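You operate a simulated robot arm through the tools that you are given. There is no shell and no other tool. Be economical: measure what you need, move in short steps, check, and stop when the job is done.

You run a simulated two-armed robot. Do the job below in one go: nothing can be reset, and whatever is moved stays where it is left.

## Task
Close the green lever, let the pressure off, hang the hose on its hook and stopper the inlet.
Fine: in this order; the button marked Bleed lets the pressure off. Set down upright: hose coupling, red stopper.

It is judged by the outcome, as a careful person would: the job done as asked, and still so three seconds after it is handed in. It fails if anything else is knocked over, pushed out of place, dropped, spilled or broken. A push-on lid holds only when it is set on centred and level and pressed home; a screw cap is set on level and turned clockwise until tight.

## Robot
Two 7-joint arms with fingered hands on one trunk, on a base that drives. Base frame: it is fixed to the floor where the robot stands at the start and does not move with it; the origin is under the middle of the robot, x ahead of it, y to its left, z up. Readings come in m, rad, newtons and seconds.
The left shoulder is at the start at [0.07, 0.166, 1.268], the right one opposite. With the tool pointing down near the work surface each hand reaches from about 0.46 to 0.96 m from the robot's upright axis, wherever it stands, measured 20 degrees to its own side. Places, roughly: bleed button [0.4, 0.1, 1.3]; green lever [0.4, 0, 1.2]; hook beside the water inlet [0.5, 0, 1.3]; socket of the water inlet [0.5, 0, 1.3]; water inlet [0.5, 0, 1.2]. Payload 4.1 kg a hand.
The tool frame of a hand sits at the grasp point between the pads (the TCP): z along the fingers, y along the line on which they close. The tips reach 0.032 m beyond it. The gripper opens to 0.108 m. The gripper's body begins 0.038 m behind the TCP. The gripper is a hand of 4 fingers: y runs from the thumb to the fingers, the wrist lies at [-0.016, -0.108, -0.186] in the tool frame.
Orientation is that of the tool frame in the base frame, as [roll, pitch, yaw] about the fixed x, y, z axes, in that order (R = Rz(yaw) Ry(pitch) Rx(roll)). With the fingers straight down and the wrist toward the robot, the tool's x, y and z point along [0, 1, 0], [1, 0, 0] and [0, 0, -1] of the base frame.

## Interface
- The arms move only by the tool step_arm. It takes "left_motion", "right_motion" or both (then of equal length, played together; a hand with none holds still); each is a list of rows, each a list of 6 numbers: the shift along the tool's x, y, z in units of 20 mm (1.0 is 20 mm), then the turn, a rotation vector about the tool's x, y, z in units of 8 degrees (1.0 is 8 degrees). In form: [[x, y, z, ax, ay, az], ...]. A call has 1 to 20 rows; each row shifts and turns the commanded pose from where the row before left it, along the tool's axes as they then stand. A call with a number of a shift or a turn outside -1 to 1 is refused whole. Rows are played at 5 a second. More than 0.05 m and 0.15 rad between two rows, and nothing of the call is played. A pose out of reach is approached as far as the arm can. The call stops where the force on the tool passes 40 N (or 10 N more than at its start, if that is more) or the arm is blocked; 0.2 s more then pass. In this call time passes only in rows, and 0.2 s behind the last. It gives the time, the measured TCP pose, the force on the tool (base axes), the opening and the grip force at its end, in the units of the frame above (readings bear some noise), with the torque about the TCP (base axes, N m) and any sound that the robot's microphone picked up.
- Cameras (640 x 400 px; columns grow to the right, rows downward): "scene" is now at [0.1421, -0.0047, 1.5144]; the picture's right is [-0.04, -1.00, 0.00], its down [-0.40, 0.02, -0.92] and it looks along [0.92, -0.03, -0.40] (base axes); focal length 214 px, centre (320, 200). "left" rides on the left gripper at [-0.064, -0.093, -0.132] in its tool frame; the picture's right is [-0.80, -0.28, 0.53], its down [0.55, -0.71, 0.45] and it looks along [0.25, 0.65, 0.72] (tool axes); focal length 247 px, centre (320, 200). "right" rides on the right gripper at [0.065, -0.093, -0.131] in its tool frame; the picture's right is [-0.80, 0.28, -0.53], its down [-0.55, -0.71, 0.45] and it looks along [-0.25, 0.65, 0.72] (tool axes); focal length 247 px, centre (320, 200). There is no depth. A picture from a camera that has moved, and an enlarged one, comes with that camera's place and axes in the base frame and with its lens.
- camera(camera): a new picture of that camera. No time passes.
- raise_lower(by): slides the trunk up (or, below 0, down) by that many m; the arms and the scene camera ride with it, the base frame stays. It gives what a move gives, with no picture.
- drive_base(legs): drives the robot by 1 to 6 legs, each [ahead, left, turn to the left] in m, m and rad, along the robot's own axes; the way and the turn of a leg run together, so that a leg with both is an arc; at most 1.5 m and 3.142 rad a leg. The arms and the cameras ride along, it lands a little off, and it stops where it bumps. It gives what a move gives.
- finger_targets(index, middle, ring, thumb_bend, hand): sets how far each is bent, from 0 (flat) to 1 (curled in); at 0.3 the hand is open as for a grip, at 0.7 the pads meet at the TCP. One left out holds its place. A second passes; each finger stops where it meets its share of the squeeze, and holds until it gets a number again. It is the only way to open and close the hand. It gives what a move gives, with no picture; readings hold the bend of each and the force on the fingers (four entries, about 0 where the hand has none), thumb and palm.
- head_to(pan, tilt): turns the head with the scene camera to pan (to the left, within 1.501 rad either way) and tilt (down, from -0.506 to 1.204), counted from straight ahead of the robot. It gives what a move gives.
- enlarge(camera, box): a new picture of the part [left, top, right, bottom] of that camera's present view, enlarged. No time passes.
- finish_job(): hands the job in; it is judged then, once.

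Work in short steps. Places have to be worked out from the pictures, the camera data and where the tool is seen: move nearer, look again, correct. Check each grasp and each placing, and mend what went wrong. You have 120 turns and 108 pictures in all, those below and enlarged ones among them. Open the grippers and draw the arms clear of the work before you hand the job in, unless the task says otherwise; then end with one line.

The tools are called after ">>>" by a JSON object that holds its "op" and its "data". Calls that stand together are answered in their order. step_arm: Moves the arms, as the interface text tells. Its arguments: {"type":"object","properties":{"left_motion":{"type":"array","items":{"type":"array","items":{"type":"number"}}},"right_motion":{"type":"array","items":{"type":"array","items":{"type":"number"}}}},"required":[]} The other tools are called the same way: raise_lower (by) slides the trunk up or down; finger_targets (index, middle, ring, thumb_bend, hand) moves the fingers one by one; drive_base (legs) drives the base; head_to (pan, tilt) turns the head that bears the scene camera; camera (camera) takes a picture; enlarge (camera, box) takes an enlarged picture of a part of a camera's view; finish_job () hands the job in.

At the start:

```text
clock: 0.0
left_ee_pos: [0.6345, 0.2416, 1.6405]
left_tool_rot: [3.139, -0.001, 1.571]
left_contact_force: [-0.5, -0.1, 1.0]
left_moment: [-0.02, 0.01, 0.0]
left_width: 0.1075
left_finger_force: 0.1
left_shape: jaw
left_bend: [0.3, 0.3, 0.3, 0.3]
left_finger forces: [0.1, 0.0, 0.0, 0.0, 0.1, 0.0]
right_ee_pos: [0.5324, -0.2833, 1.6524]
right_tool_rot: [3.141, -0.001, 1.57]
right_contact_force: [0.1, -1.1, -0.7]
right_moment: [0.01, 0.01, -0.02]
right_width: 0.1073
right_finger_force: 0.1
right_shape: jaw
right_bend: [0.3, 0.3, 0.3, 0.3]
right_finger forces: [0.0, 0.0, 0.0, 0.1, 0.1, 0.1]
trunk travel left (down, up): [-0.775, 0.165]
robot x, y, heading: [0.001, 0.0028, -0.003]
head pan, tilt: [-0.038, 0.414]
```

scene: 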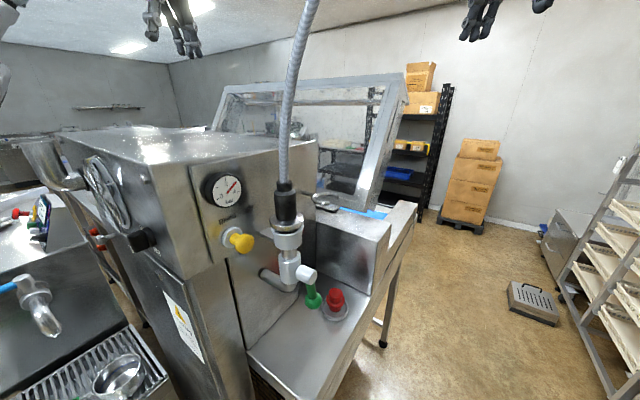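
right: 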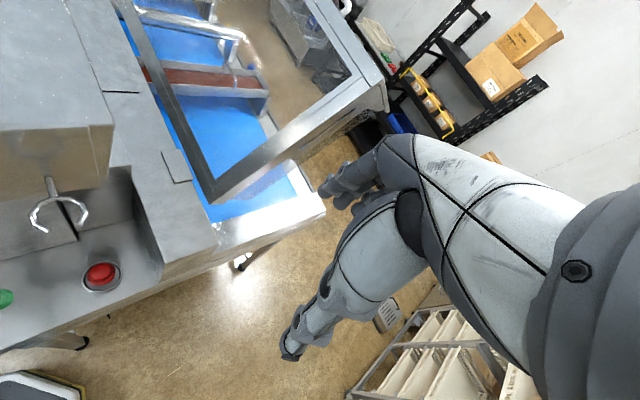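
left: 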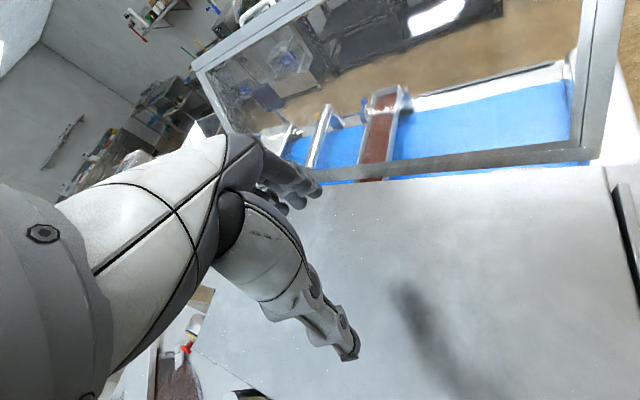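

The scene shows the gauge, yellow button, hose coupling on the inlet, green lever and red stopper. I enlarge to localize them.

>>> {"op": "enlarge", "data": {"camera": "scene", "box": [190, 150, 390, 340]}}

>>> {"op": "enlarge", "data": {"camera": "right", "box": [0, 140, 200, 320]}}

```text
2.11 times, centred on (290, 245) of scene
camera zoom: at [0.1421, -0.0047, 1.5144], right [-0.04, -1.0, 0.0], down [-0.4, 0.02, -0.92], along [0.92, -0.03, -0.4], focal length 452 px, centre (383, 105)
```

zoom: 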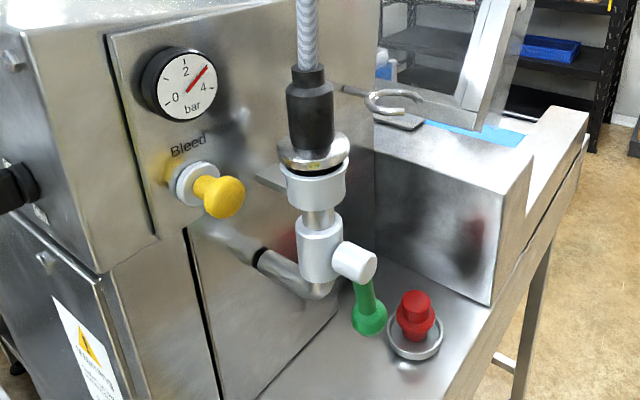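

```text
2.22 times, centred on (100, 230) of right
camera zoom: at [0.4398, -0.2188, 1.7829], right [0.28, -0.8, 0.53], down [-0.71, -0.55, -0.45], along [0.65, -0.25, -0.72], focal length 549 px, centre (809, 133)
```

zoom: 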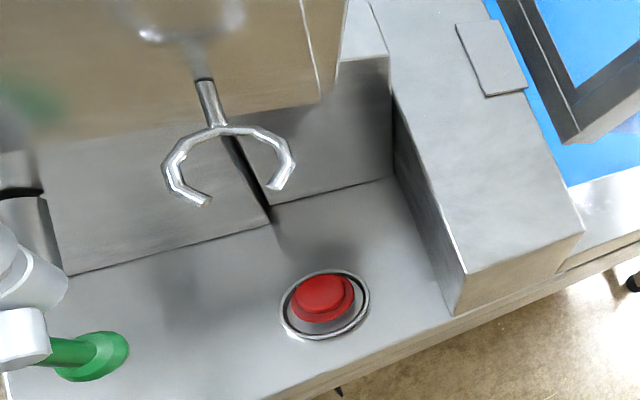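

The lever ball seems to be near (0.44, 0.00, 1.17), hanging from the stem at about (0.436, 0.00, 1.247). The stopper is near (0.545, -0.057, 1.07). The panel's normal is about (-0.54, -0.84), so I'd like to turn to face it. First I look at the floor on the right.

>>> {"op": "head_to", "data": {"pan": -0.9, "tilt": 0.9}}

>>> {"op": "camera", "data": {"camera": "scene"}}

>>> {"op": "head_to", "data": {"pan": 0.3, "tilt": 1.15}}

>>> {"op": "camera", "data": {"camera": "scene"}}

```text
clock: 1.2
left_ee_pos: [0.6336, 0.2422, 1.6405]
left_tool_rot: [-3.141, -0.001, 1.572]
left_contact_force: [-0.3, 0.4, 0.4]
left_moment: [0.0, -0.01, 0.0]
left_width: 0.1074
left_finger_force: 0.0
left_shape: jaw
left_bend: [0.3, 0.3, 0.3, 0.3]
left_finger forces: [0.0, 0.1, 0.0, 0.0, 0.1, 0.0]
right_ee_pos: [0.5326, -0.2839, 1.6529]
right_tool_rot: [3.141, -0.002, 1.568]
right_contact_force: [-0.3, 0.1, 0.3]
right_moment: [0.0, 0.01, 0.01]
right_width: 0.1079
right_finger_force: 0.0
right_shape: jaw
right_bend: [0.3, 0.3, 0.3, 0.3]
right_finger forces: [0.1, 0.0, 0.0, 0.1, 0.0, 0.1]
trunk travel left (down, up): [-0.775, 0.165]
robot x, y, heading: [-0.0006, 0.0004, -0.0]
head pan, tilt: [-0.901, 0.901]
```

```text
102 pictures are left
camera scene: at [0.0966, -0.0603, 1.4727], right [-0.78, -0.62, 0.0], down [-0.49, 0.61, -0.62], along [0.39, -0.49, -0.78], focal length 214 px, centre (320, 200)
```

scene: 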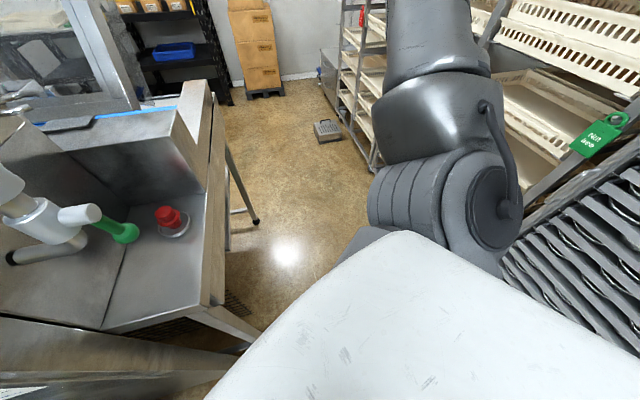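

```text
clock: 2.6
left_ee_pos: [0.634, 0.242, 1.64]
left_tool_rot: [-3.141, 0.0, 1.571]
left_contact_force: [-0.7, 0.1, -0.4]
left_moment: [0.0, 0.05, -0.01]
left_width: 0.1078
left_finger_force: 0.0
left_shape: jaw
left_bend: [0.3, 0.3, 0.3, 0.3]
left_finger forces: [0.0, 0.0, 0.0, 0.1, 0.1, 0.0]
right_ee_pos: [0.5336, -0.2838, 1.6528]
right_tool_rot: [3.141, -0.003, 1.572]
right_contact_force: [-0.2, -0.7, 0.1]
right_moment: [0.01, -0.02, 0.03]
right_width: 0.1078
right_finger_force: 0.0
right_shape: jaw
right_bend: [0.3, 0.3, 0.3, 0.3]
right_finger forces: [0.1, 0.0, 0.0, 0.1, 0.0, 0.0]
trunk travel left (down, up): [-0.775, 0.165]
robot x, y, heading: [-0.0048, -0.003, -0.002]
head pan, tilt: [0.3, 1.15]
```

```text
101 pictures are left
camera scene: at [0.1066, 0.0164, 1.4557], right [0.29, -0.96, 0.0], down [-0.87, -0.27, -0.41], along [0.39, 0.12, -0.91], focal length 214 px, centre (320, 200)
```

scene: 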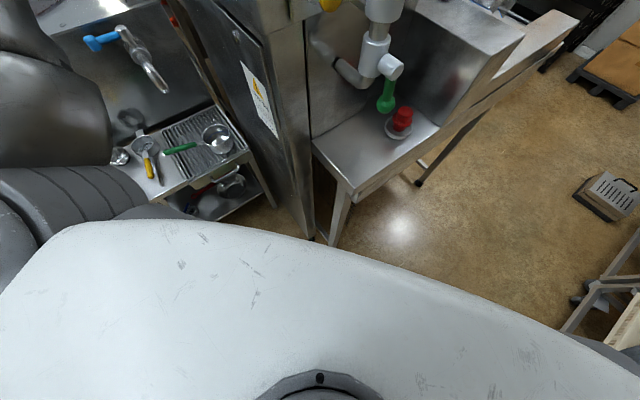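

A rack stands on the right. I check how near it is before driving.

>>> {"op": "head_to", "data": {"pan": -1.5, "tilt": 0.6}}

>>> {"op": "camera", "data": {"camera": "scene"}}

```text
clock: 4.4
left_ee_pos: [0.634, 0.2429, 1.6397]
left_tool_rot: [3.141, 0.001, 1.571]
left_contact_force: [-0.1, 0.3, -0.1]
left_moment: [-0.02, -0.01, 0.02]
left_width: 0.1079
left_finger_force: 0.0
left_shape: jaw
left_bend: [0.3, 0.3, 0.3, 0.3]
left_finger forces: [0.0, 0.0, 0.0, 0.0, 0.0, 0.1]
right_ee_pos: [0.5328, -0.2829, 1.6517]
right_tool_rot: [-3.141, -0.002, 1.568]
right_contact_force: [0.7, -0.5, -0.1]
right_moment: [-0.03, 0.01, -0.02]
right_width: 0.1075
right_finger_force: 0.0
right_shape: jaw
right_bend: [0.3, 0.3, 0.3, 0.3]
right_finger forces: [0.1, 0.0, 0.0, 0.0, 0.0, 0.0]
trunk travel left (down, up): [-0.775, 0.165]
robot x, y, heading: [0.0018, -0.0006, -0.002]
head pan, tilt: [-1.499, 0.6]
```

```text
100 pictures are left
camera scene: at [0.0561, -0.0893, 1.4975], right [-1.0, -0.07, 0.0], down [-0.04, 0.56, -0.82], along [0.06, -0.82, -0.57], focal length 214 px, centre (320, 200)
```

scene: 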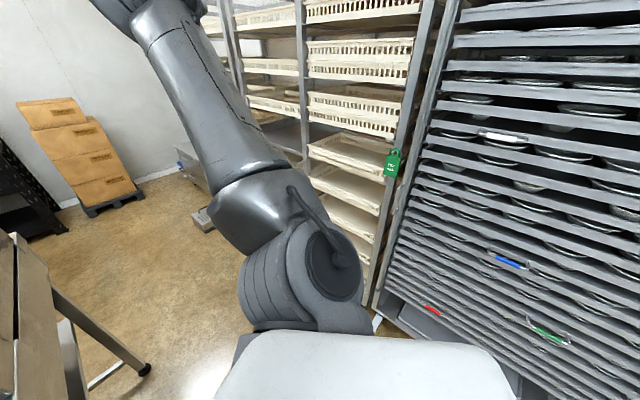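

The rack's face is about 1 m to the right, which leaves room. I back off in an arc and turn left about 40°, keeping the hose between the two arms.

>>> {"op": "drive_base", "data": {"legs": [[-0.185, -0.27, 0.7]]}}

>>> {"op": "head_to", "data": {"pan": -0.05, "tilt": 0.5}}

>>> {"op": "camera", "data": {"camera": "scene"}}

>>> {"op": "camera", "data": {"camera": "right"}}

>>> {"op": "camera", "data": {"camera": "left"}}

```text
clock: 6.6
left_ee_pos: [0.2498, 0.2853, 1.6412]
left_tool_rot: [-3.139, -0.001, 2.267]
left_contact_force: [0.2, 0.6, 0.1]
left_moment: [0.01, 0.04, -0.02]
left_width: 0.1074
left_finger_force: 0.0
left_shape: jaw
left_bend: [0.3, 0.3, 0.3, 0.3]
left_finger forces: [0.0, 0.0, 0.1, 0.0, 0.0, 0.0]
right_ee_pos: [0.5095, -0.1843, 1.6519]
right_tool_rot: [-3.139, -0.001, 2.268]
right_contact_force: [-0.3, 0.0, 1.0]
right_moment: [0.0, 0.0, 0.01]
right_width: 0.1077
right_finger_force: 0.1
right_shape: jaw
right_bend: [0.3, 0.3, 0.3, 0.3]
right_finger forces: [0.0, 0.0, 0.0, 0.1, 0.0, 0.0]
trunk travel left (down, up): [-0.775, 0.165]
robot x, y, heading: [-0.082, -0.3085, 0.695]
head pan, tilt: [-1.499, 0.6]
```

```text
clock: 8.2
left_ee_pos: [0.25, 0.2849, 1.6402]
left_tool_rot: [-3.138, 0.0, 2.265]
left_contact_force: [-0.6, -0.4, 0.1]
left_moment: [0.04, -0.03, 0.0]
left_width: 0.1077
left_finger_force: 0.1
left_shape: jaw
left_bend: [0.3, 0.3, 0.3, 0.3]
left_finger forces: [0.0, 0.0, 0.1, 0.0, 0.0, 0.0]
right_ee_pos: [0.5089, -0.186, 1.6514]
right_tool_rot: [-3.141, -0.002, 2.267]
right_contact_force: [0.5, 0.7, 0.3]
right_moment: [0.01, 0.0, -0.01]
right_width: 0.1075
right_finger_force: 0.0
right_shape: jaw
right_bend: [0.3, 0.3, 0.3, 0.3]
right_finger forces: [0.0, 0.0, 0.1, 0.0, 0.0, 0.0]
trunk travel left (down, up): [-0.775, 0.165]
robot x, y, heading: [-0.0813, -0.3083, 0.697]
head pan, tilt: [-0.051, 0.499]
```

```text
99 pictures are left
camera scene: at [0.0293, -0.2237, 1.5066], right [0.6, -0.8, 0.0], down [-0.38, -0.29, -0.88], along [0.7, 0.53, -0.48], focal length 214 px, centre (320, 200)
```

scene: 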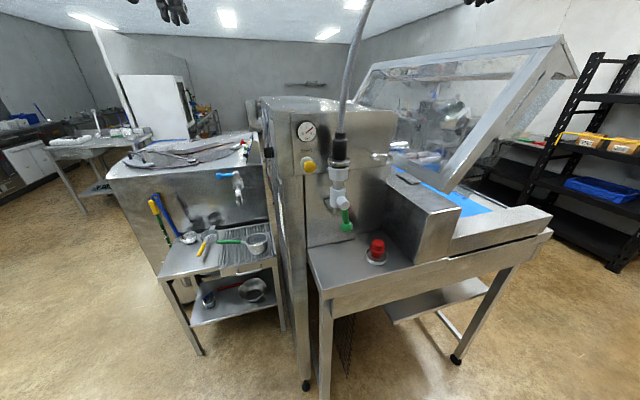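

```text
98 pictures are left
camera right: at [0.3963, -0.1947, 1.7829], right [0.73, -0.43, 0.53], down [-0.19, -0.87, -0.45], along [0.66, 0.23, -0.72], focal length 247 px, centre (320, 200)
```

right: 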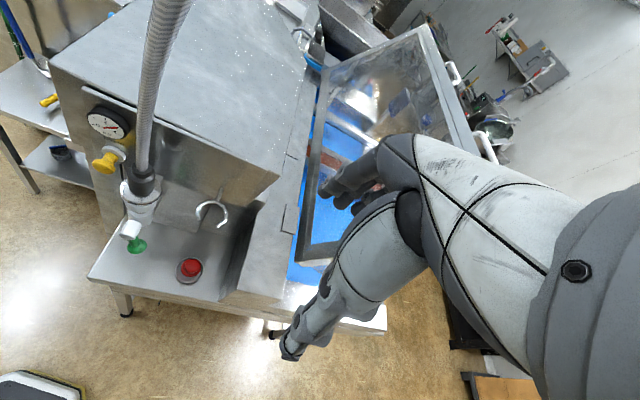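

```text
97 pictures are left
camera left: at [0.2201, 0.1748, 1.7717], right [0.29, -0.79, -0.53], down [-0.89, -0.03, -0.45], along [0.34, 0.61, -0.72], focal length 247 px, centre (320, 200)
```

left: 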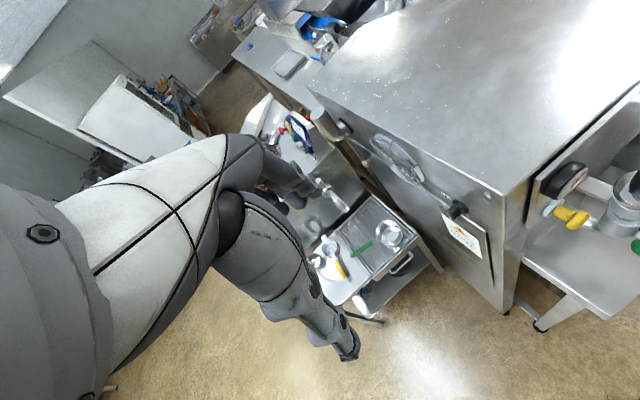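

All three cameras see the work now. I enlarge each for triangulation.

>>> {"op": "enlarge", "data": {"camera": "scene", "box": [280, 100, 440, 280]}}

>>> {"op": "enlarge", "data": {"camera": "right", "box": [70, 80, 250, 290]}}

>>> {"op": "enlarge", "data": {"camera": "left", "box": [500, 130, 640, 280]}}

```text
2.22 times, centred on (360, 190) of scene
camera zoom: at [0.0293, -0.2237, 1.5066], right [0.6, -0.8, 0.0], down [-0.38, -0.29, -0.88], along [0.7, 0.53, -0.48], focal length 477 px, centre (231, 222)
```

zoom: 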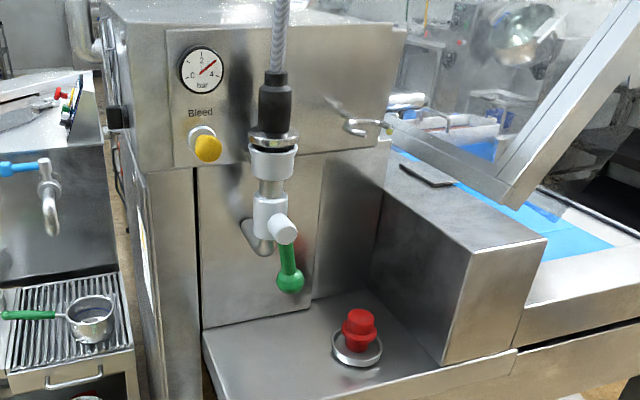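

```text
1.90 times, centred on (160, 185) of right
camera zoom: at [0.3963, -0.1947, 1.7829], right [0.73, -0.43, 0.53], down [-0.19, -0.87, -0.45], along [0.66, 0.23, -0.72], focal length 470 px, centre (625, 229)
```

zoom: 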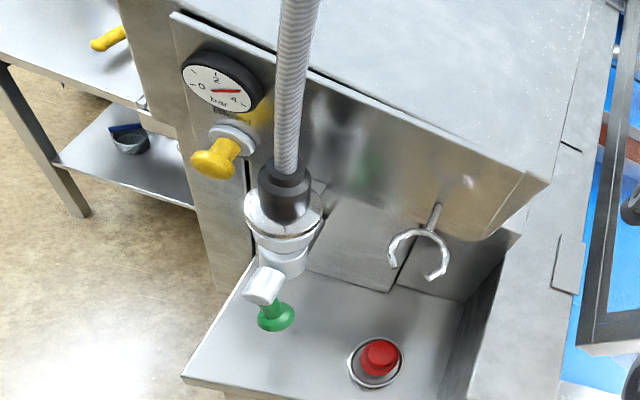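

```text
2.67 times, centred on (570, 205) of left
camera zoom: at [0.2201, 0.1748, 1.7717], right [0.29, -0.79, -0.53], down [-0.89, -0.03, -0.45], along [0.34, 0.61, -0.72], focal length 659 px, centre (-347, 187)
```

zoom: 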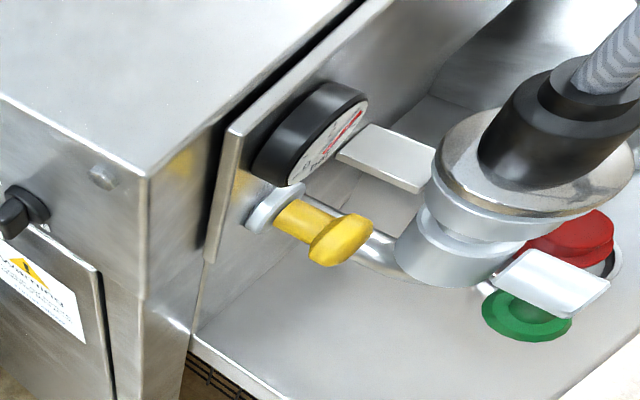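

From the triangulation:
- Button tip: (0.417, 0.100, 1.323).
- Lever ball: (0.4365, -0.002, 1.18), with its pivot at z≈1.249.
- Collar: (0.4515, 0.040, 1.337).
- Hook centre: (0.5455, -0.029, 1.341).
- Stopper top: (0.544, -0.054, 1.077).

The panel's inward direction is about (0.53, 0.85). I back up a little for arm room, then start turning the right hand to horizontal.

>>> {"op": "drive_base", "data": {"legs": [[-0.12, 0, 0]]}}

>>> {"op": "step_arm", "data": {"right_motion": [[0, 0, 0, -0.9375, 0, 0], [0, 0, 0, -0.9375, 0, 0], [0, 0, 0, -0.9375, 0, 0], [0, 0, 0, -0.9375, 0, 0], [0, 0, 0, -0.9375, 0, 0], [0, 0, 0, -0.9375, 0, 0], [0, 0, 0, -0.9375, 0, 0], [0, 0, 0, -0.9375, 0, 0], [0, 0, 0, -0.9375, 0, 0], [0, 0, 0, -0.9375, 0, 0], [0, 0, 0, -0.9375, 0, 0], [0, 0, 0, -0.9375, 0, 0], [0, 0, 0, 0, 0.75, 0], [0, 0, 0, 0, 0.75, 0], [0, 0, 0, 0, 0.75, 0]]}}

>>> {"op": "step_arm", "data": {"right_motion": [[0, 0, 0, 0, 0, 0.9375], [0, 0, 0, 0, 0, 0.9375], [0, 0, 0, 0, 0, 0.9375], [0, 0, 0, 0, 0, 0.9375], [0, 0, 0, 0, 0, 0.9375], [0, 0, 0, 0, 0, 0.9375], [0, 0, 0, 0, 0, 0.9375], [0, 0, 0, 0, 0, 0.9375], [0, 0, 0, 0, 0, 0.9375], [0, 0, 0, 0, 0, 0.9375], [0, 0, 0, 0, 0, 0.9375], [0, 0, 0, 0, 0, 0.9375]]}}

>>> {"op": "camera", "data": {"camera": "scene"}}

>>> {"op": "camera", "data": {"camera": "right"}}

```text
clock: 9.4
left_ee_pos: [0.1597, 0.2078, 1.6381]
left_tool_rot: [-3.138, -0.001, 2.267]
left_contact_force: [0.6, 0.6, 0.4]
left_moment: [0.02, 0.05, -0.01]
left_width: 0.1077
left_finger_force: 0.1
left_shape: jaw
left_bend: [0.3, 0.3, 0.3, 0.3]
left_finger forces: [0.0, 0.0, 0.0, 0.0, 0.0, 0.0]
right_ee_pos: [0.4195, -0.2601, 1.6509]
right_tool_rot: [-3.138, -0.002, 2.267]
right_contact_force: [0.1, 0.6, 0.5]
right_moment: [-0.02, 0.02, 0.01]
right_width: 0.1075
right_finger_force: 0.1
right_shape: jaw
right_bend: [0.3, 0.3, 0.3, 0.3]
right_finger forces: [0.0, 0.0, 0.0, 0.1, 0.0, 0.1]
trunk travel left (down, up): [-0.775, 0.165]
robot x, y, heading: [-0.1707, -0.3861, 0.698]
head pan, tilt: [-0.051, 0.499]
```

```text
clock: 12.7
left_ee_pos: [0.1576, 0.2067, 1.6402]
left_tool_rot: [-3.139, 0.001, 2.269]
left_contact_force: [-0.2, 0.2, -0.5]
left_moment: [0.01, -0.02, 0.0]
left_width: 0.1076
left_finger_force: 0.1
left_shape: jaw
left_bend: [0.3, 0.3, 0.3, 0.3]
left_finger forces: [0.0, 0.0, 0.1, 0.0, 0.0, 0.1]
right_ee_pos: [0.4172, -0.2625, 1.6515]
right_tool_rot: [1.571, 0.001, 2.583]
right_contact_force: [-0.6, -0.2, -0.4]
right_moment: [0.01, 0.02, -0.01]
right_width: 0.1078
right_finger_force: 0.0
right_shape: jaw
right_bend: [0.3, 0.3, 0.3, 0.3]
right_finger forces: [0.0, 0.0, 0.0, 0.1, 0.0, 0.0]
trunk travel left (down, up): [-0.775, 0.165]
robot x, y, heading: [-0.1747, -0.3889, 0.696]
head pan, tilt: [-0.051, 0.499]
```

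```text
clock: 15.2
left_ee_pos: [0.1572, 0.2063, 1.6393]
left_tool_rot: [-3.14, 0.0, 2.265]
left_contact_force: [1.0, 0.1, -0.5]
left_moment: [0.0, 0.02, 0.02]
left_width: 0.1074
left_finger_force: 0.2
left_shape: jaw
left_bend: [0.3, 0.3, 0.3, 0.3]
left_finger forces: [0.1, 0.0, 0.1, 0.1, 0.0, 0.1]
right_ee_pos: [0.417, -0.2602, 1.6507]
right_tool_rot: [-1.898, -1.567, -0.232]
right_contact_force: [-0.4, 0.1, 0.7]
right_moment: [-0.03, 0.01, 0.01]
right_width: 0.1074
right_finger_force: 0.1
right_shape: jaw
right_bend: [0.3, 0.3, 0.3, 0.3]
right_finger forces: [0.0, 0.1, 0.1, 0.0, 0.1, 0.1]
trunk travel left (down, up): [-0.775, 0.165]
robot x, y, heading: [-0.1749, -0.3877, 0.704]
head pan, tilt: [-0.051, 0.499]
```

```text
93 pictures are left
camera scene: at [-0.0634, -0.3004, 1.5065], right [0.6, -0.8, 0.0], down [-0.38, -0.29, -0.88], along [0.7, 0.53, -0.48], focal length 214 px, centre (320, 200)
```

scene: 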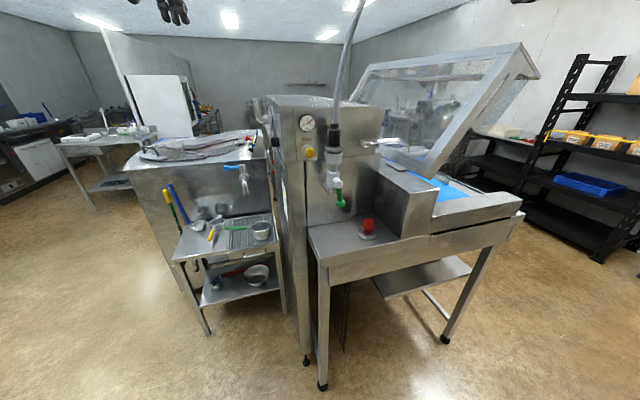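

```text
92 pictures are left
camera right: at [0.268, -0.323, 1.7155], right [-0.05, -0.6, -0.8], down [-0.36, 0.75, -0.55], along [0.93, 0.26, -0.25], focal length 247 px, centre (320, 200)
```

right: 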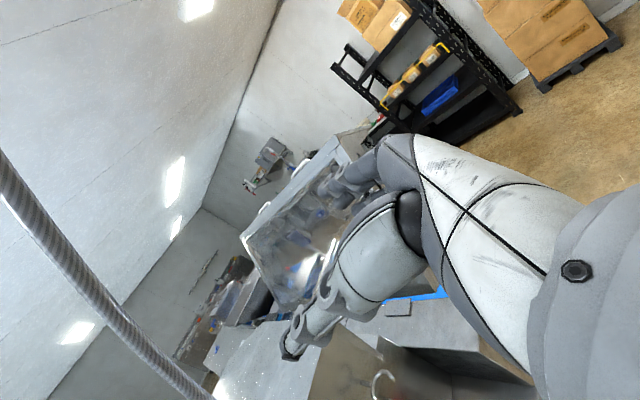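

The right hand now points inward (x up, y right along the panel, z in). I close it into a poker and bring it down in front and to the left of the lever.

>>> {"op": "finger_targets", "data": {"hand": "right", "index": 0.7, "middle": 0.7, "ring": 0.7, "thumb_bend": 0.7}}

>>> {"op": "step_arm", "data": {"right_motion": [[-1, -0.44, 0.2, 0, 0, 0], [-1, -0.44, 0.2, 0, 0, 0], [-1, -0.44, 0.2, 0, 0, 0], [-1, -0.44, 0.2, 0, 0, 0], [-1, -0.44, 0.2, 0, 0, 0], [-1, -0.44, 0.2, 0, 0, 0], [-1, -0.44, 0.2, 0, 0, 0], [-1, -0.44, 0.2, 0, 0, 0], [-1, -0.44, 0.2, 0, 0, 0], [-1, -0.44, 0.2, 0, 0, 0], [-1, -0.44, 0.2, 0, 0, 0], [-1, -0.44, 0.2, 0, 0, 0], [-1, -0.44, 0.2, 0, 0, 0], [-1, -0.44, 0.2, 0, 0, 0], [-1, -0.44, 0.2, 0, 0, 0], [-1, -0.44, 0.2, 0, 0, 0], [-1, -0.44, 0.2, 0, 0, 0], [-1, -0.44, 0.2, 0, 0, 0], [-1, -0.44, 0.2, 0, 0, 0], [-1, -0.44, 0.2, 0, 0, 0]]}}

>>> {"op": "camera", "data": {"camera": "scene"}}

>>> {"op": "camera", "data": {"camera": "right"}}

```text
clock: 16.2
left_ee_pos: [0.1577, 0.2052, 1.6387]
left_tool_rot: [-3.14, -0.002, 2.269]
left_contact_force: [-0.1, 0.4, 0.3]
left_moment: [0.02, 0.01, 0.0]
left_width: 0.1077
left_finger_force: 0.0
left_shape: jaw
left_bend: [0.3, 0.3, 0.3, 0.3]
left_finger forces: [0.1, 0.0, 0.0, 0.0, 0.0, 0.0]
right_ee_pos: [0.4181, -0.2617, 1.6507]
right_tool_rot: [-1.347, -1.568, -0.783]
right_contact_force: [0.5, -0.7, -0.6]
right_moment: [-0.01, 0.02, -0.02]
right_width: 0.0036
right_finger_force: 0.0
right_shape: fingers
right_bend: [0.7, 0.7, 0.7, 0.7]
right_finger forces: [0.0, 0.1, 0.0, 0.0, 0.0, 0.1]
trunk travel left (down, up): [-0.775, 0.165]
robot x, y, heading: [-0.1739, -0.3875, 0.7]
head pan, tilt: [-0.051, 0.499]
```

```text
clock: 20.4
left_ee_pos: [0.1569, 0.2069, 1.6395]
left_tool_rot: [-3.14, 0.001, 2.268]
left_contact_force: [-0.3, 1.0, 0.1]
left_moment: [-0.03, 0.0, 0.0]
left_width: 0.1075
left_finger_force: 0.1
left_shape: jaw
left_bend: [0.3, 0.3, 0.3, 0.3]
left_finger forces: [0.0, 0.0, 0.0, 0.0, 0.0, 0.0]
right_ee_pos: [0.3096, -0.0975, 1.2507]
right_tool_rot: [0.296, -1.57, -2.427]
right_contact_force: [0.4, 0.1, -0.1]
right_moment: [0.01, 0.03, -0.04]
right_width: 0.0035
right_finger_force: 0.1
right_shape: fingers
right_bend: [0.7, 0.7, 0.7, 0.7]
right_finger forces: [0.0, 0.0, 0.0, 0.1, 0.1, 0.0]
trunk travel left (down, up): [-0.775, 0.165]
robot x, y, heading: [-0.1773, -0.3896, 0.696]
head pan, tilt: [-0.051, 0.499]
```

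```text
91 pictures are left
camera scene: at [-0.0635, -0.2992, 1.5065], right [0.6, -0.8, 0.0], down [-0.38, -0.29, -0.88], along [0.7, 0.53, -0.48], focal length 214 px, centre (320, 200)
```

scene: 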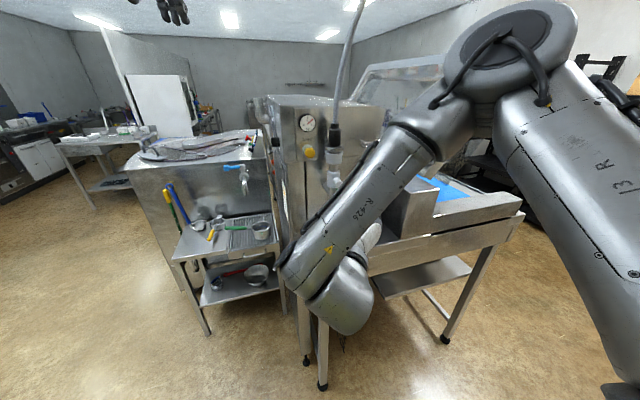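

```text
90 pictures are left
camera right: at [0.1603, -0.1604, 1.3157], right [-0.04, -0.6, -0.8], down [-0.36, 0.75, -0.55], along [0.93, 0.26, -0.25], focal length 247 px, centre (320, 200)
```

right: 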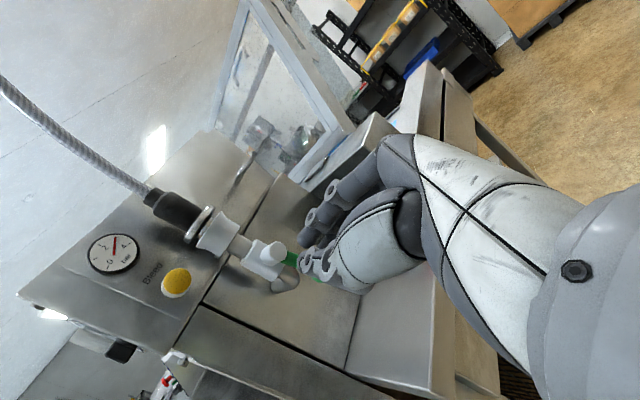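

The hand is left of the lever at t=-0.047, w=-0.19, z=1.25. I lower it to ball height and go in.

>>> {"op": "step_arm", "data": {"right_motion": [[-0.8, -0.1, 0.8, 0, 0, 0], [-0.8, -0.1, 0.8, 0, 0, 0], [-0.8, -0.1, 0.8, 0, 0, 0], [-0.8, -0.1, 0.8, 0, 0, 0], [0, 0, 0.8, 0, 0, 0], [0, 0, 0.8, 0, 0, 0]]}}

>>> {"op": "camera", "data": {"camera": "right"}}

>>> {"op": "camera", "data": {"camera": "left"}}

```text
clock: 21.9
left_ee_pos: [0.1579, 0.2062, 1.6401]
left_tool_rot: [-3.141, 0.0, 2.267]
left_contact_force: [-0.4, 0.1, -0.2]
left_moment: [0.01, -0.02, 0.02]
left_width: 0.1078
left_finger_force: 0.1
left_shape: jaw
left_bend: [0.3, 0.3, 0.3, 0.3]
left_finger forces: [0.0, 0.1, 0.1, 0.0, 0.0, 0.0]
right_ee_pos: [0.3553, -0.0133, 1.188]
right_tool_rot: [-2.242, -1.568, 0.109]
right_contact_force: [-0.5, -0.3, 0.1]
right_moment: [0.01, -0.02, 0.03]
right_width: 0.0034
right_finger_force: 0.1
right_shape: fingers
right_bend: [0.7, 0.7, 0.7, 0.7]
right_finger forces: [0.0, 0.0, 0.1, 0.1, 0.0, 0.0]
trunk travel left (down, up): [-0.775, 0.165]
robot x, y, heading: [-0.1742, -0.3838, 0.699]
head pan, tilt: [-0.051, 0.499]
```

```text
89 pictures are left
camera right: at [0.2054, -0.0758, 1.2518], right [-0.04, -0.6, -0.8], down [-0.36, 0.75, -0.55], along [0.93, 0.26, -0.25], focal length 247 px, centre (320, 200)
```

right: 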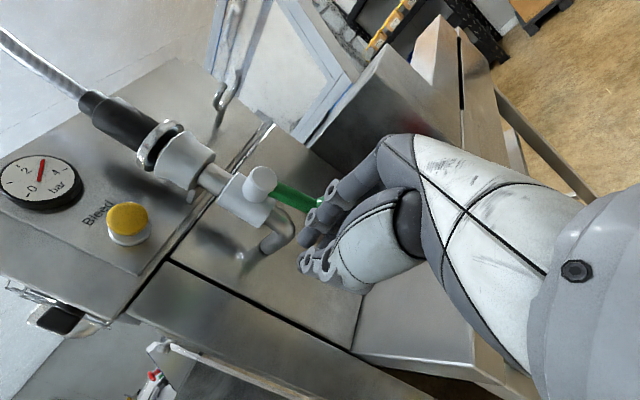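

```text
88 pictures are left
camera left: at [0.1282, 0.0979, 1.7714], right [0.29, -0.79, -0.53], down [-0.89, -0.03, -0.45], along [0.34, 0.61, -0.72], focal length 247 px, centre (320, 200)
```

left: 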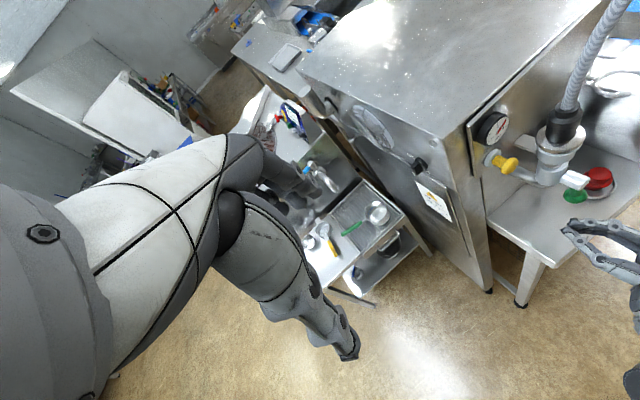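

The left camera sees the hand and lever well. I enlarge to check the relation.

>>> {"op": "enlarge", "data": {"camera": "left", "box": [480, 100, 640, 290]}}

```text
2.11 times, centred on (560, 195) of left
camera zoom: at [0.1282, 0.0979, 1.7714], right [0.29, -0.79, -0.53], down [-0.89, -0.03, -0.45], along [0.34, 0.61, -0.72], focal length 520 px, centre (-185, 210)
```

zoom: 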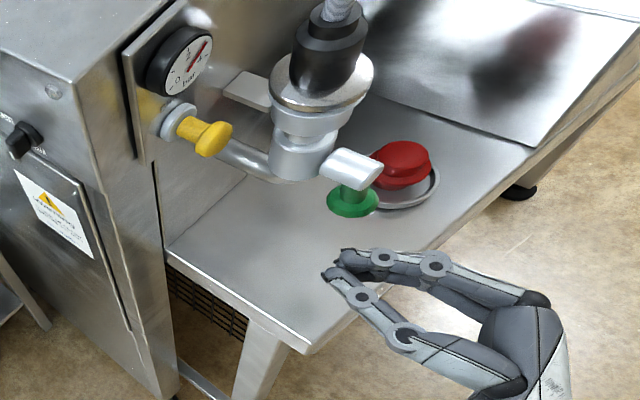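

Tip matches the prediction. I go in 40 mm so the tips pass the lever plane, then push right.

>>> {"op": "step_arm", "data": {"right_motion": [[0, 0, 1, 0, 0, 0], [0, 0, 1, 0, 0, 0], [0, 0.5, 0, 0, 0, 0], [0, 0.5, 0, 0, 0, 0], [0, 0.5, 0, 0, 0, 0], [0, 0.5, 0, 0, 0, 0], [0, 0.5, 0, 0, 0, 0]]}}

>>> {"op": "enlarge", "data": {"camera": "left", "box": [480, 100, 640, 290]}}

```text
clock: 23.4
left_ee_pos: [0.1577, 0.207, 1.6403]
left_tool_rot: [-3.14, -0.002, 2.267]
left_contact_force: [0.2, -0.4, -0.6]
left_moment: [0.01, -0.01, -0.01]
left_width: 0.1076
left_finger_force: 0.0
left_shape: jaw
left_bend: [0.3, 0.3, 0.3, 0.3]
left_finger forces: [0.1, 0.0, 0.0, 0.0, 0.0, 0.1]
right_ee_pos: [0.4189, -0.0067, 1.1869]
right_tool_rot: [2.866, -1.567, 1.288]
right_contact_force: [-4.6, 0.4, -0.8]
right_moment: [0.03, 0.03, -0.03]
right_width: 0.0034
right_finger_force: 1.8
right_shape: fingers
right_bend: [0.7, 0.7, 0.7, 0.7]
right_finger forces: [0.1, 3.5, 0.1, 0.0, 0.0, 0.1]
trunk travel left (down, up): [-0.775, 0.165]
robot x, y, heading: [-0.1751, -0.3881, 0.695]
head pan, tilt: [-0.051, 0.499]
```

```text
2.11 times, centred on (560, 195) of left
camera zoom: at [0.1278, 0.0978, 1.7715], right [0.29, -0.79, -0.53], down [-0.89, -0.03, -0.45], along [0.34, 0.61, -0.72], focal length 520 px, centre (-185, 210)
```

zoom: 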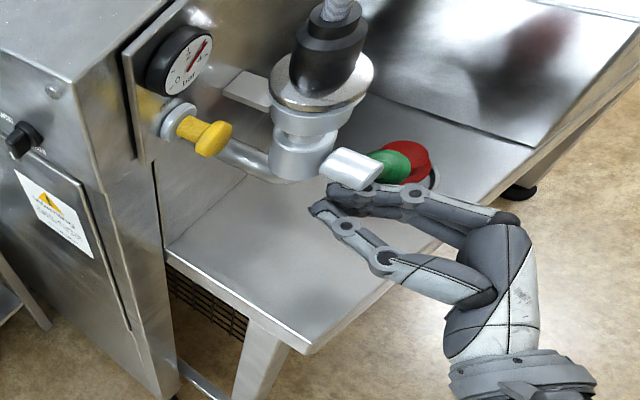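

The lever is swinging right freely with about 4.6 N. I continue along the arc.

>>> {"op": "step_arm", "data": {"right_motion": [[0, 0.5, 0, 0, 0, 0], [0, 0.5, 0, 0, 0, 0], [0.1, 0.5, 0, 0, 0, 0], [0.2, 0.5, 0, 0, 0, 0], [0.25, 0.4, 0, 0, 0, 0]]}}

>>> {"op": "enlarge", "data": {"camera": "left", "box": [480, 100, 640, 290]}}

>>> {"op": "camera", "data": {"camera": "right"}}

```text
clock: 24.6
left_ee_pos: [0.1586, 0.2059, 1.6398]
left_tool_rot: [-3.14, 0.0, 2.267]
left_contact_force: [0.5, -0.5, 0.1]
left_moment: [-0.01, 0.01, -0.03]
left_width: 0.1077
left_finger_force: 0.1
left_shape: jaw
left_bend: [0.3, 0.3, 0.3, 0.3]
left_finger forces: [0.1, 0.0, 0.0, 0.0, 0.1, 0.0]
right_ee_pos: [0.459, -0.0336, 1.1993]
right_tool_rot: [-1.888, -1.567, -0.243]
right_contact_force: [-1.2, 0.8, -2.5]
right_moment: [0.03, 0.05, 0.0]
right_width: 0.0011
right_finger_force: 1.8
right_shape: fingers
right_bend: [0.7, 0.7, 0.7, 0.7]
right_finger forces: [3.2, 0.0, 0.1, 0.0, 0.0, 0.0]
trunk travel left (down, up): [-0.775, 0.165]
robot x, y, heading: [-0.1748, -0.3905, 0.699]
head pan, tilt: [-0.051, 0.499]
```

```text
2.11 times, centred on (560, 195) of left
camera zoom: at [0.1283, 0.0978, 1.7714], right [0.29, -0.79, -0.53], down [-0.89, -0.03, -0.45], along [0.34, 0.61, -0.72], focal length 520 px, centre (-185, 210)
```

zoom: 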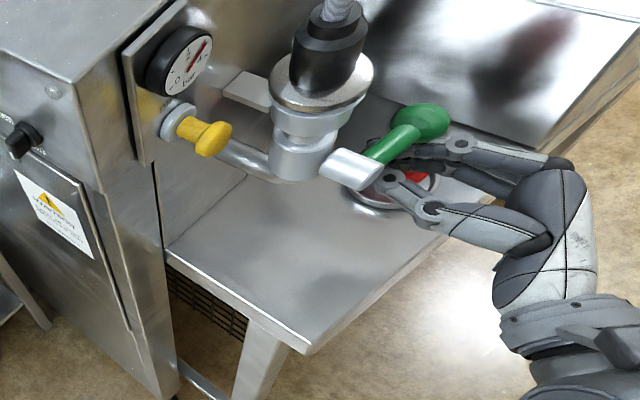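

```text
84 pictures are left
camera right: at [0.3101, -0.0949, 1.2624], right [-0.04, -0.6, -0.8], down [-0.36, 0.75, -0.55], along [0.93, 0.26, -0.25], focal length 247 px, centre (320, 200)
```

right: 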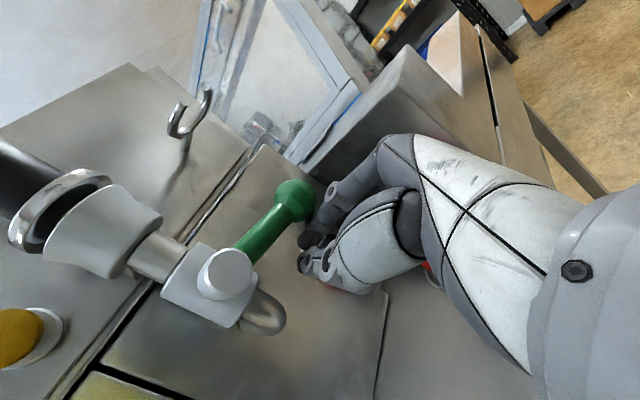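

The lever is near horizontal. I push up gently until it reaches the stop.

>>> {"op": "step_arm", "data": {"right_motion": [[0.3, 0.1, 0, 0, 0, 0], [0.3, 0, 0, 0, 0, 0], [0.3, 0, 0, 0, 0, 0]]}}

>>> {"op": "camera", "data": {"camera": "right"}}

```text
clock: 25.4
left_ee_pos: [0.1592, 0.2073, 1.6394]
left_tool_rot: [-3.139, 0.0, 2.267]
left_contact_force: [-0.7, 0.7, -0.9]
left_moment: [-0.02, 0.0, 0.0]
left_width: 0.1077
left_finger_force: 0.1
left_shape: jaw
left_bend: [0.3, 0.3, 0.3, 0.3]
left_finger forces: [0.0, 0.0, 0.0, 0.0, 0.0, 0.1]
right_ee_pos: [0.4614, -0.0344, 1.2153]
right_tool_rot: [-2.372, -1.568, 0.241]
right_contact_force: [-1.4, -2.4, -7.7]
right_moment: [0.09, 0.1, -0.07]
right_width: 0.0031
right_finger_force: 3.7
right_shape: fingers
right_bend: [0.7, 0.7, 0.7, 0.7]
right_finger forces: [7.1, 0.1, 0.1, 0.0, 0.1, 0.0]
trunk travel left (down, up): [-0.775, 0.165]
robot x, y, heading: [-0.1762, -0.3886, 0.698]
head pan, tilt: [-0.051, 0.499]
```

```text
83 pictures are left
camera right: at [0.3127, -0.0962, 1.2794], right [-0.05, -0.6, -0.8], down [-0.36, 0.75, -0.55], along [0.93, 0.26, -0.25], focal length 247 px, centre (320, 200)
```

right: 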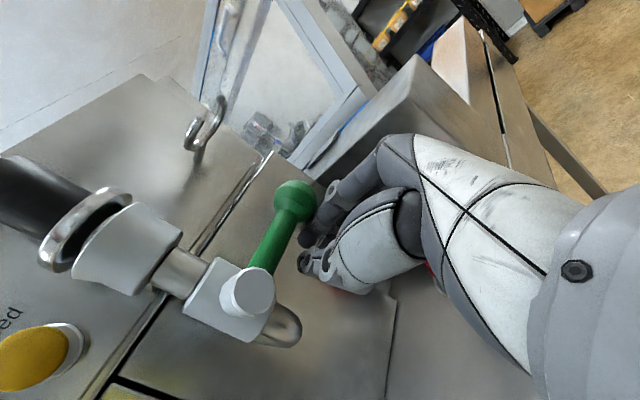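

Force rose to about 8 N, which may be the stop. I push a little more to confirm.

>>> {"op": "step_arm", "data": {"right_motion": [[0.2, 0, 0, 0, 0, 0], [0.2, 0, 0, 0, 0, 0]]}}

>>> {"op": "enlarge", "data": {"camera": "left", "box": [480, 100, 640, 290]}}

```text
clock: 26.1
left_ee_pos: [0.1634, 0.2072, 1.6382]
left_tool_rot: [-3.138, -0.003, 2.267]
left_contact_force: [0.0, 0.0, 0.2]
left_moment: [0.03, -0.05, -0.01]
left_width: 0.1076
left_finger_force: 0.2
left_shape: jaw
left_bend: [0.3, 0.3, 0.3, 0.3]
left_finger forces: [0.0, 0.0, 0.0, 0.0, 0.0, 0.0]
right_ee_pos: [0.4643, -0.036, 1.2177]
right_tool_rot: [-2.944, -1.56, 0.811]
right_contact_force: [-5.4, -8.8, -36.1]
right_moment: [0.18, 0.55, -0.18]
right_width: 0.0
right_finger_force: 17.7
right_shape: fingers
right_bend: [0.7, 0.7, 0.7, 0.7]
right_finger forces: [36.4, 0.0, 0.0, 0.1, 0.0, 0.0]
trunk travel left (down, up): [-0.775, 0.165]
robot x, y, heading: [-0.1745, -0.3832, 0.688]
head pan, tilt: [-0.051, 0.499]
```

```text
2.11 times, centred on (560, 195) of left
camera zoom: at [0.1334, 0.0982, 1.7698], right [0.29, -0.79, -0.53], down [-0.9, -0.03, -0.44], along [0.34, 0.61, -0.72], focal length 520 px, centre (-185, 210)
```

zoom: 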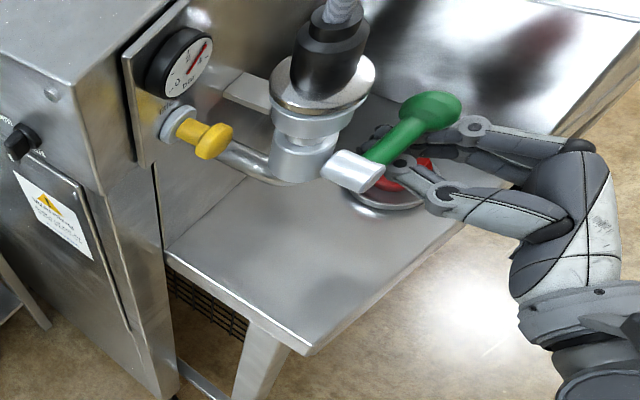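

The lever is at its hard stop, horizontal, so closed. I withdraw down and out, then move left and up to the front of the button. I yaw the hand 24° so its knuckles clear the collar.

>>> {"op": "step_arm", "data": {"right_motion": [[-0.5, 0, 0, 0, 0, 0], [-0.5, 0, 0, 0, 0, 0], [0, 0, -1, 0, 0, 0], [0, 0, -1, 0, 0, 0], [0, 0, -1, 0, 0, 0], [0.86, -0.93, -0.1, 0, 0, 0], [0.86, -0.93, -0.1, 0, 0, 0], [0.86, -0.93, -0.1, 0, 0, 0], [0.86, -0.93, -0.1, 0, 0, 0], [0.86, -0.93, -0.1, 0, 0, 0], [0.86, -0.93, -0.1, 0, 0, 0], [0.86, -0.93, -0.1, 0, 0, 0], [0, 0, 0, -1, 0, 0], [0, 0, 0, -1, 0, 0], [0, 0, 0, -1, 0, 0]]}}

>>> {"op": "camera", "data": {"camera": "right"}}

>>> {"op": "enlarge", "data": {"camera": "left", "box": [440, 80, 640, 290]}}

```text
clock: 29.2
left_ee_pos: [0.1569, 0.2078, 1.6393]
left_tool_rot: [-3.14, -0.001, 2.268]
left_contact_force: [0.3, 0.2, -0.1]
left_moment: [-0.02, -0.04, 0.02]
left_width: 0.1076
left_finger_force: 0.1
left_shape: jaw
left_bend: [0.3, 0.3, 0.3, 0.3]
left_finger forces: [0.0, 0.0, 0.0, 0.1, 0.0, 0.0]
right_ee_pos: [0.3103, -0.0269, 1.325]
right_tool_rot: [-0.694, -1.57, -1.858]
right_contact_force: [-0.6, -0.2, 0.1]
right_moment: [-0.02, -0.01, -0.01]
right_width: 0.0031
right_finger_force: 0.2
right_shape: fingers
right_bend: [0.7, 0.7, 0.7, 0.7]
right_finger forces: [0.0, 0.0, 0.0, 0.0, 0.0, 0.0]
trunk travel left (down, up): [-0.775, 0.165]
robot x, y, heading: [-0.1726, -0.3883, 0.698]
head pan, tilt: [-0.051, 0.499]
```

```text
81 pictures are left
camera right: at [0.1488, -0.0226, 1.3892], right [-0.29, -0.53, -0.8], down [-0.02, 0.84, -0.55], along [0.96, -0.14, -0.25], focal length 247 px, centre (320, 200)
```

right: 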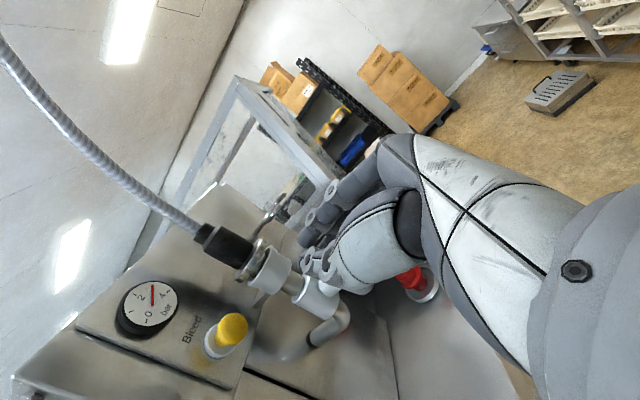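

```text
1.90 times, centred on (540, 185) of left
camera zoom: at [0.1275, 0.0988, 1.7713], right [0.29, -0.79, -0.53], down [-0.89, -0.03, -0.45], along [0.34, 0.61, -0.72], focal length 470 px, centre (-99, 229)
```

zoom: 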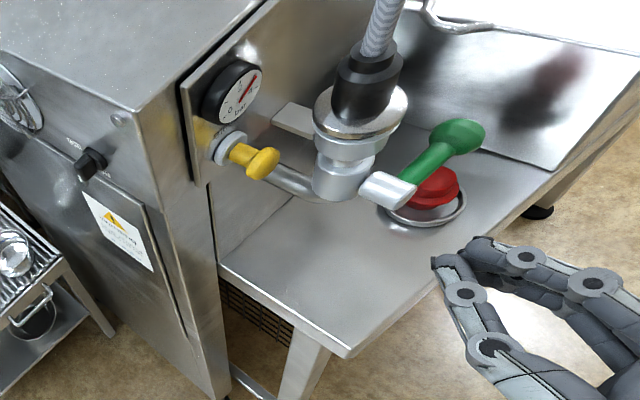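

The lever holds horizontal. I approach the button tip along the panel's inward direction.

>>> {"op": "step_arm", "data": {"right_motion": [[0, -0.335, 0.855, 0, 0, 0], [0, -0.335, 0.855, 0, 0, 0], [0, -0.335, 0.855, 0, 0, 0], [0, -0.335, 0.855, 0, 0, 0], [0, -0.335, 0.855, 0, 0, 0], [0, -0.335, 0.855, 0, 0, 0]]}}

>>> {"op": "camera", "data": {"camera": "right"}}

>>> {"op": "enlarge", "data": {"camera": "left", "box": [440, 80, 640, 290]}}

```text
clock: 30.6
left_ee_pos: [0.1581, 0.2077, 1.6395]
left_tool_rot: [-3.14, 0.001, 2.267]
left_contact_force: [0.1, 0.2, -0.2]
left_moment: [-0.01, 0.02, -0.01]
left_width: 0.1074
left_finger_force: 0.2
left_shape: jaw
left_bend: [0.3, 0.3, 0.3, 0.3]
left_finger forces: [0.0, 0.0, 0.0, 0.0, 0.0, 0.0]
right_ee_pos: [0.3746, 0.064, 1.3252]
right_tool_rot: [-3.012, -1.568, 0.461]
right_contact_force: [-0.2, -0.3, -0.1]
right_moment: [-0.03, 0.04, 0.0]
right_width: 0.0034
right_finger_force: 0.0
right_shape: fingers
right_bend: [0.7, 0.7, 0.7, 0.7]
right_finger forces: [0.1, 0.0, 0.0, 0.0, 0.0, 0.1]
trunk travel left (down, up): [-0.775, 0.165]
robot x, y, heading: [-0.1714, -0.3851, 0.697]
head pan, tilt: [-0.051, 0.499]
```

```text
79 pictures are left
camera right: at [0.2131, 0.0675, 1.389], right [-0.29, -0.53, -0.8], down [-0.02, 0.84, -0.55], along [0.96, -0.14, -0.25], focal length 247 px, centre (320, 200)
```

right: 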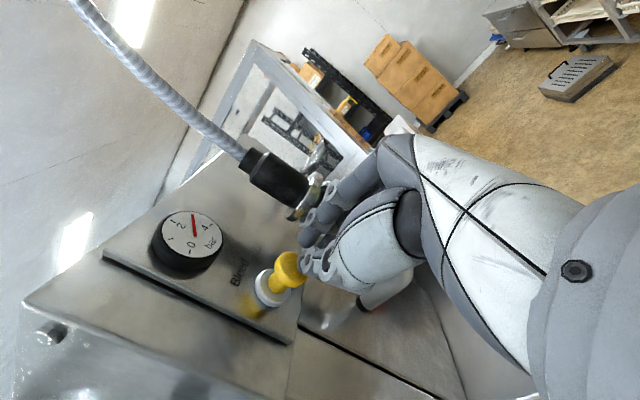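

```text
1.90 times, centred on (540, 185) of left
camera zoom: at [0.1283, 0.0987, 1.7712], right [0.29, -0.79, -0.53], down [-0.89, -0.03, -0.45], along [0.34, 0.61, -0.72], focal length 470 px, centre (-99, 229)
```

zoom: 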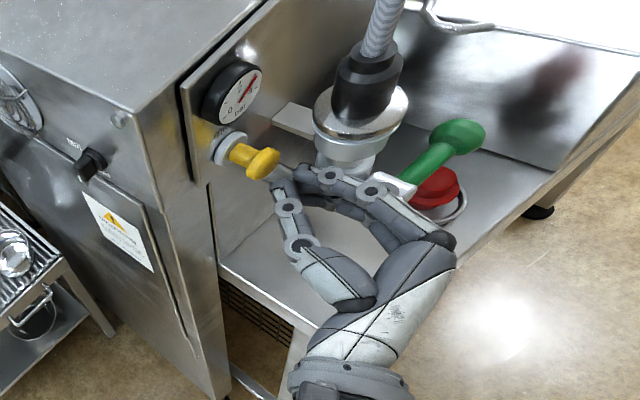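

The tips line up with the button. I press in along w in small steps.

>>> {"op": "step_arm", "data": {"right_motion": [[0, -0.1, 0.29, 0, 0, 0], [0, -0.1, 0.29, 0, 0, 0], [0, -0.1, 0.25, 0, 0, 0], [0, -0.1, 0.23, 0, 0, 0], [0, -0.1, 0.23, 0, 0, 0], [0, -0.1, 0.23, 0, 0, 0], [0, -0.1, 0.23, 0, 0, 0]]}}

>>> {"op": "enlarge", "data": {"camera": "left", "box": [440, 80, 640, 290]}}

```text
clock: 32.2
left_ee_pos: [0.1522, 0.2035, 1.6424]
left_tool_rot: [3.139, 0.0, 2.269]
left_contact_force: [0.5, -0.3, 0.1]
left_moment: [0.02, 0.02, 0.01]
left_width: 0.1079
left_finger_force: 0.1
left_shape: jaw
left_bend: [0.3, 0.3, 0.3, 0.3]
left_finger forces: [0.0, 0.0, 0.0, 0.1, 0.0, 0.1]
right_ee_pos: [0.3911, 0.0914, 1.3264]
right_tool_rot: [0.308, -1.57, -2.858]
right_contact_force: [-16.5, -9.7, -2.5]
right_moment: [-0.02, -0.01, 0.14]
right_width: 0.0002
right_finger_force: 9.8
right_shape: fingers
right_bend: [0.69, 0.7, 0.7, 0.72]
right_finger forces: [0.1, 0.1, 0.0, 0.0, 19.1, 0.0]
trunk travel left (down, up): [-0.775, 0.165]
robot x, y, heading: [-0.1747, -0.3863, 0.693]
head pan, tilt: [-0.051, 0.499]
```

```text
1.90 times, centred on (540, 185) of left
camera zoom: at [0.123, 0.0946, 1.7732], right [0.3, -0.79, -0.53], down [-0.89, -0.03, -0.45], along [0.34, 0.61, -0.72], focal length 470 px, centre (-99, 229)
```

zoom: 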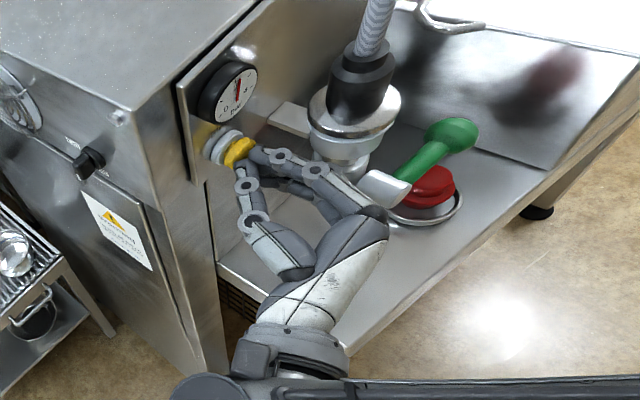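

The button is in and the needle is falling. I hold it and watch the gauge.

>>> {"op": "step_arm", "data": {"right_motion": [[0, 0, 0, 0, 0, 0], [0, 0, 0, 0, 0, 0], [0, 0, 0, 0, 0, 0], [0, 0, 0, 0, 0, 0], [0, 0, 0, 0, 0, 0], [0, 0, 0, 0, 0, 0], [0, 0, 0, 0, 0, 0], [0, 0, 0, 0, 0, 0], [0, 0, 0, 0, 0, 0], [0, 0, 0, 0, 0, 0]]}}

>>> {"op": "enlarge", "data": {"camera": "left", "box": [500, 90, 600, 170]}}

```text
clock: 34.5
left_ee_pos: [0.1526, 0.2029, 1.6411]
left_tool_rot: [3.139, 0.0, 2.266]
left_contact_force: [0.0, 0.7, -0.2]
left_moment: [-0.03, 0.05, 0.04]
left_width: 0.1075
left_finger_force: 0.1
left_shape: jaw
left_bend: [0.3, 0.3, 0.3, 0.3]
left_finger forces: [0.0, 0.0, 0.0, 0.0, 0.1, 0.0]
right_ee_pos: [0.3906, 0.0909, 1.3282]
right_tool_rot: [-0.555, -1.566, -1.994]
right_contact_force: [-15.2, -11.4, -1.5]
right_moment: [0.0, -0.08, 0.1]
right_width: 0.0
right_finger_force: 9.3
right_shape: fingers
right_bend: [0.69, 0.7, 0.7, 0.72]
right_finger forces: [0.0, 0.0, 0.0, 0.1, 18.9, 0.0]
trunk travel left (down, up): [-0.775, 0.165]
robot x, y, heading: [-0.1708, -0.3893, 0.697]
head pan, tilt: [-0.051, 0.499]
```

```text
5.00 times, centred on (550, 130) of left
camera zoom: at [0.123, 0.0947, 1.7733], right [0.3, -0.79, -0.53], down [-0.89, -0.03, -0.45], along [0.34, 0.61, -0.72], focal length 1235 px, centre (-830, 550)
```

zoom: 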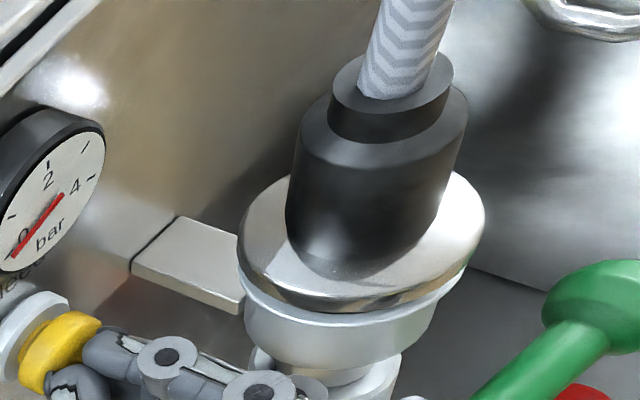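

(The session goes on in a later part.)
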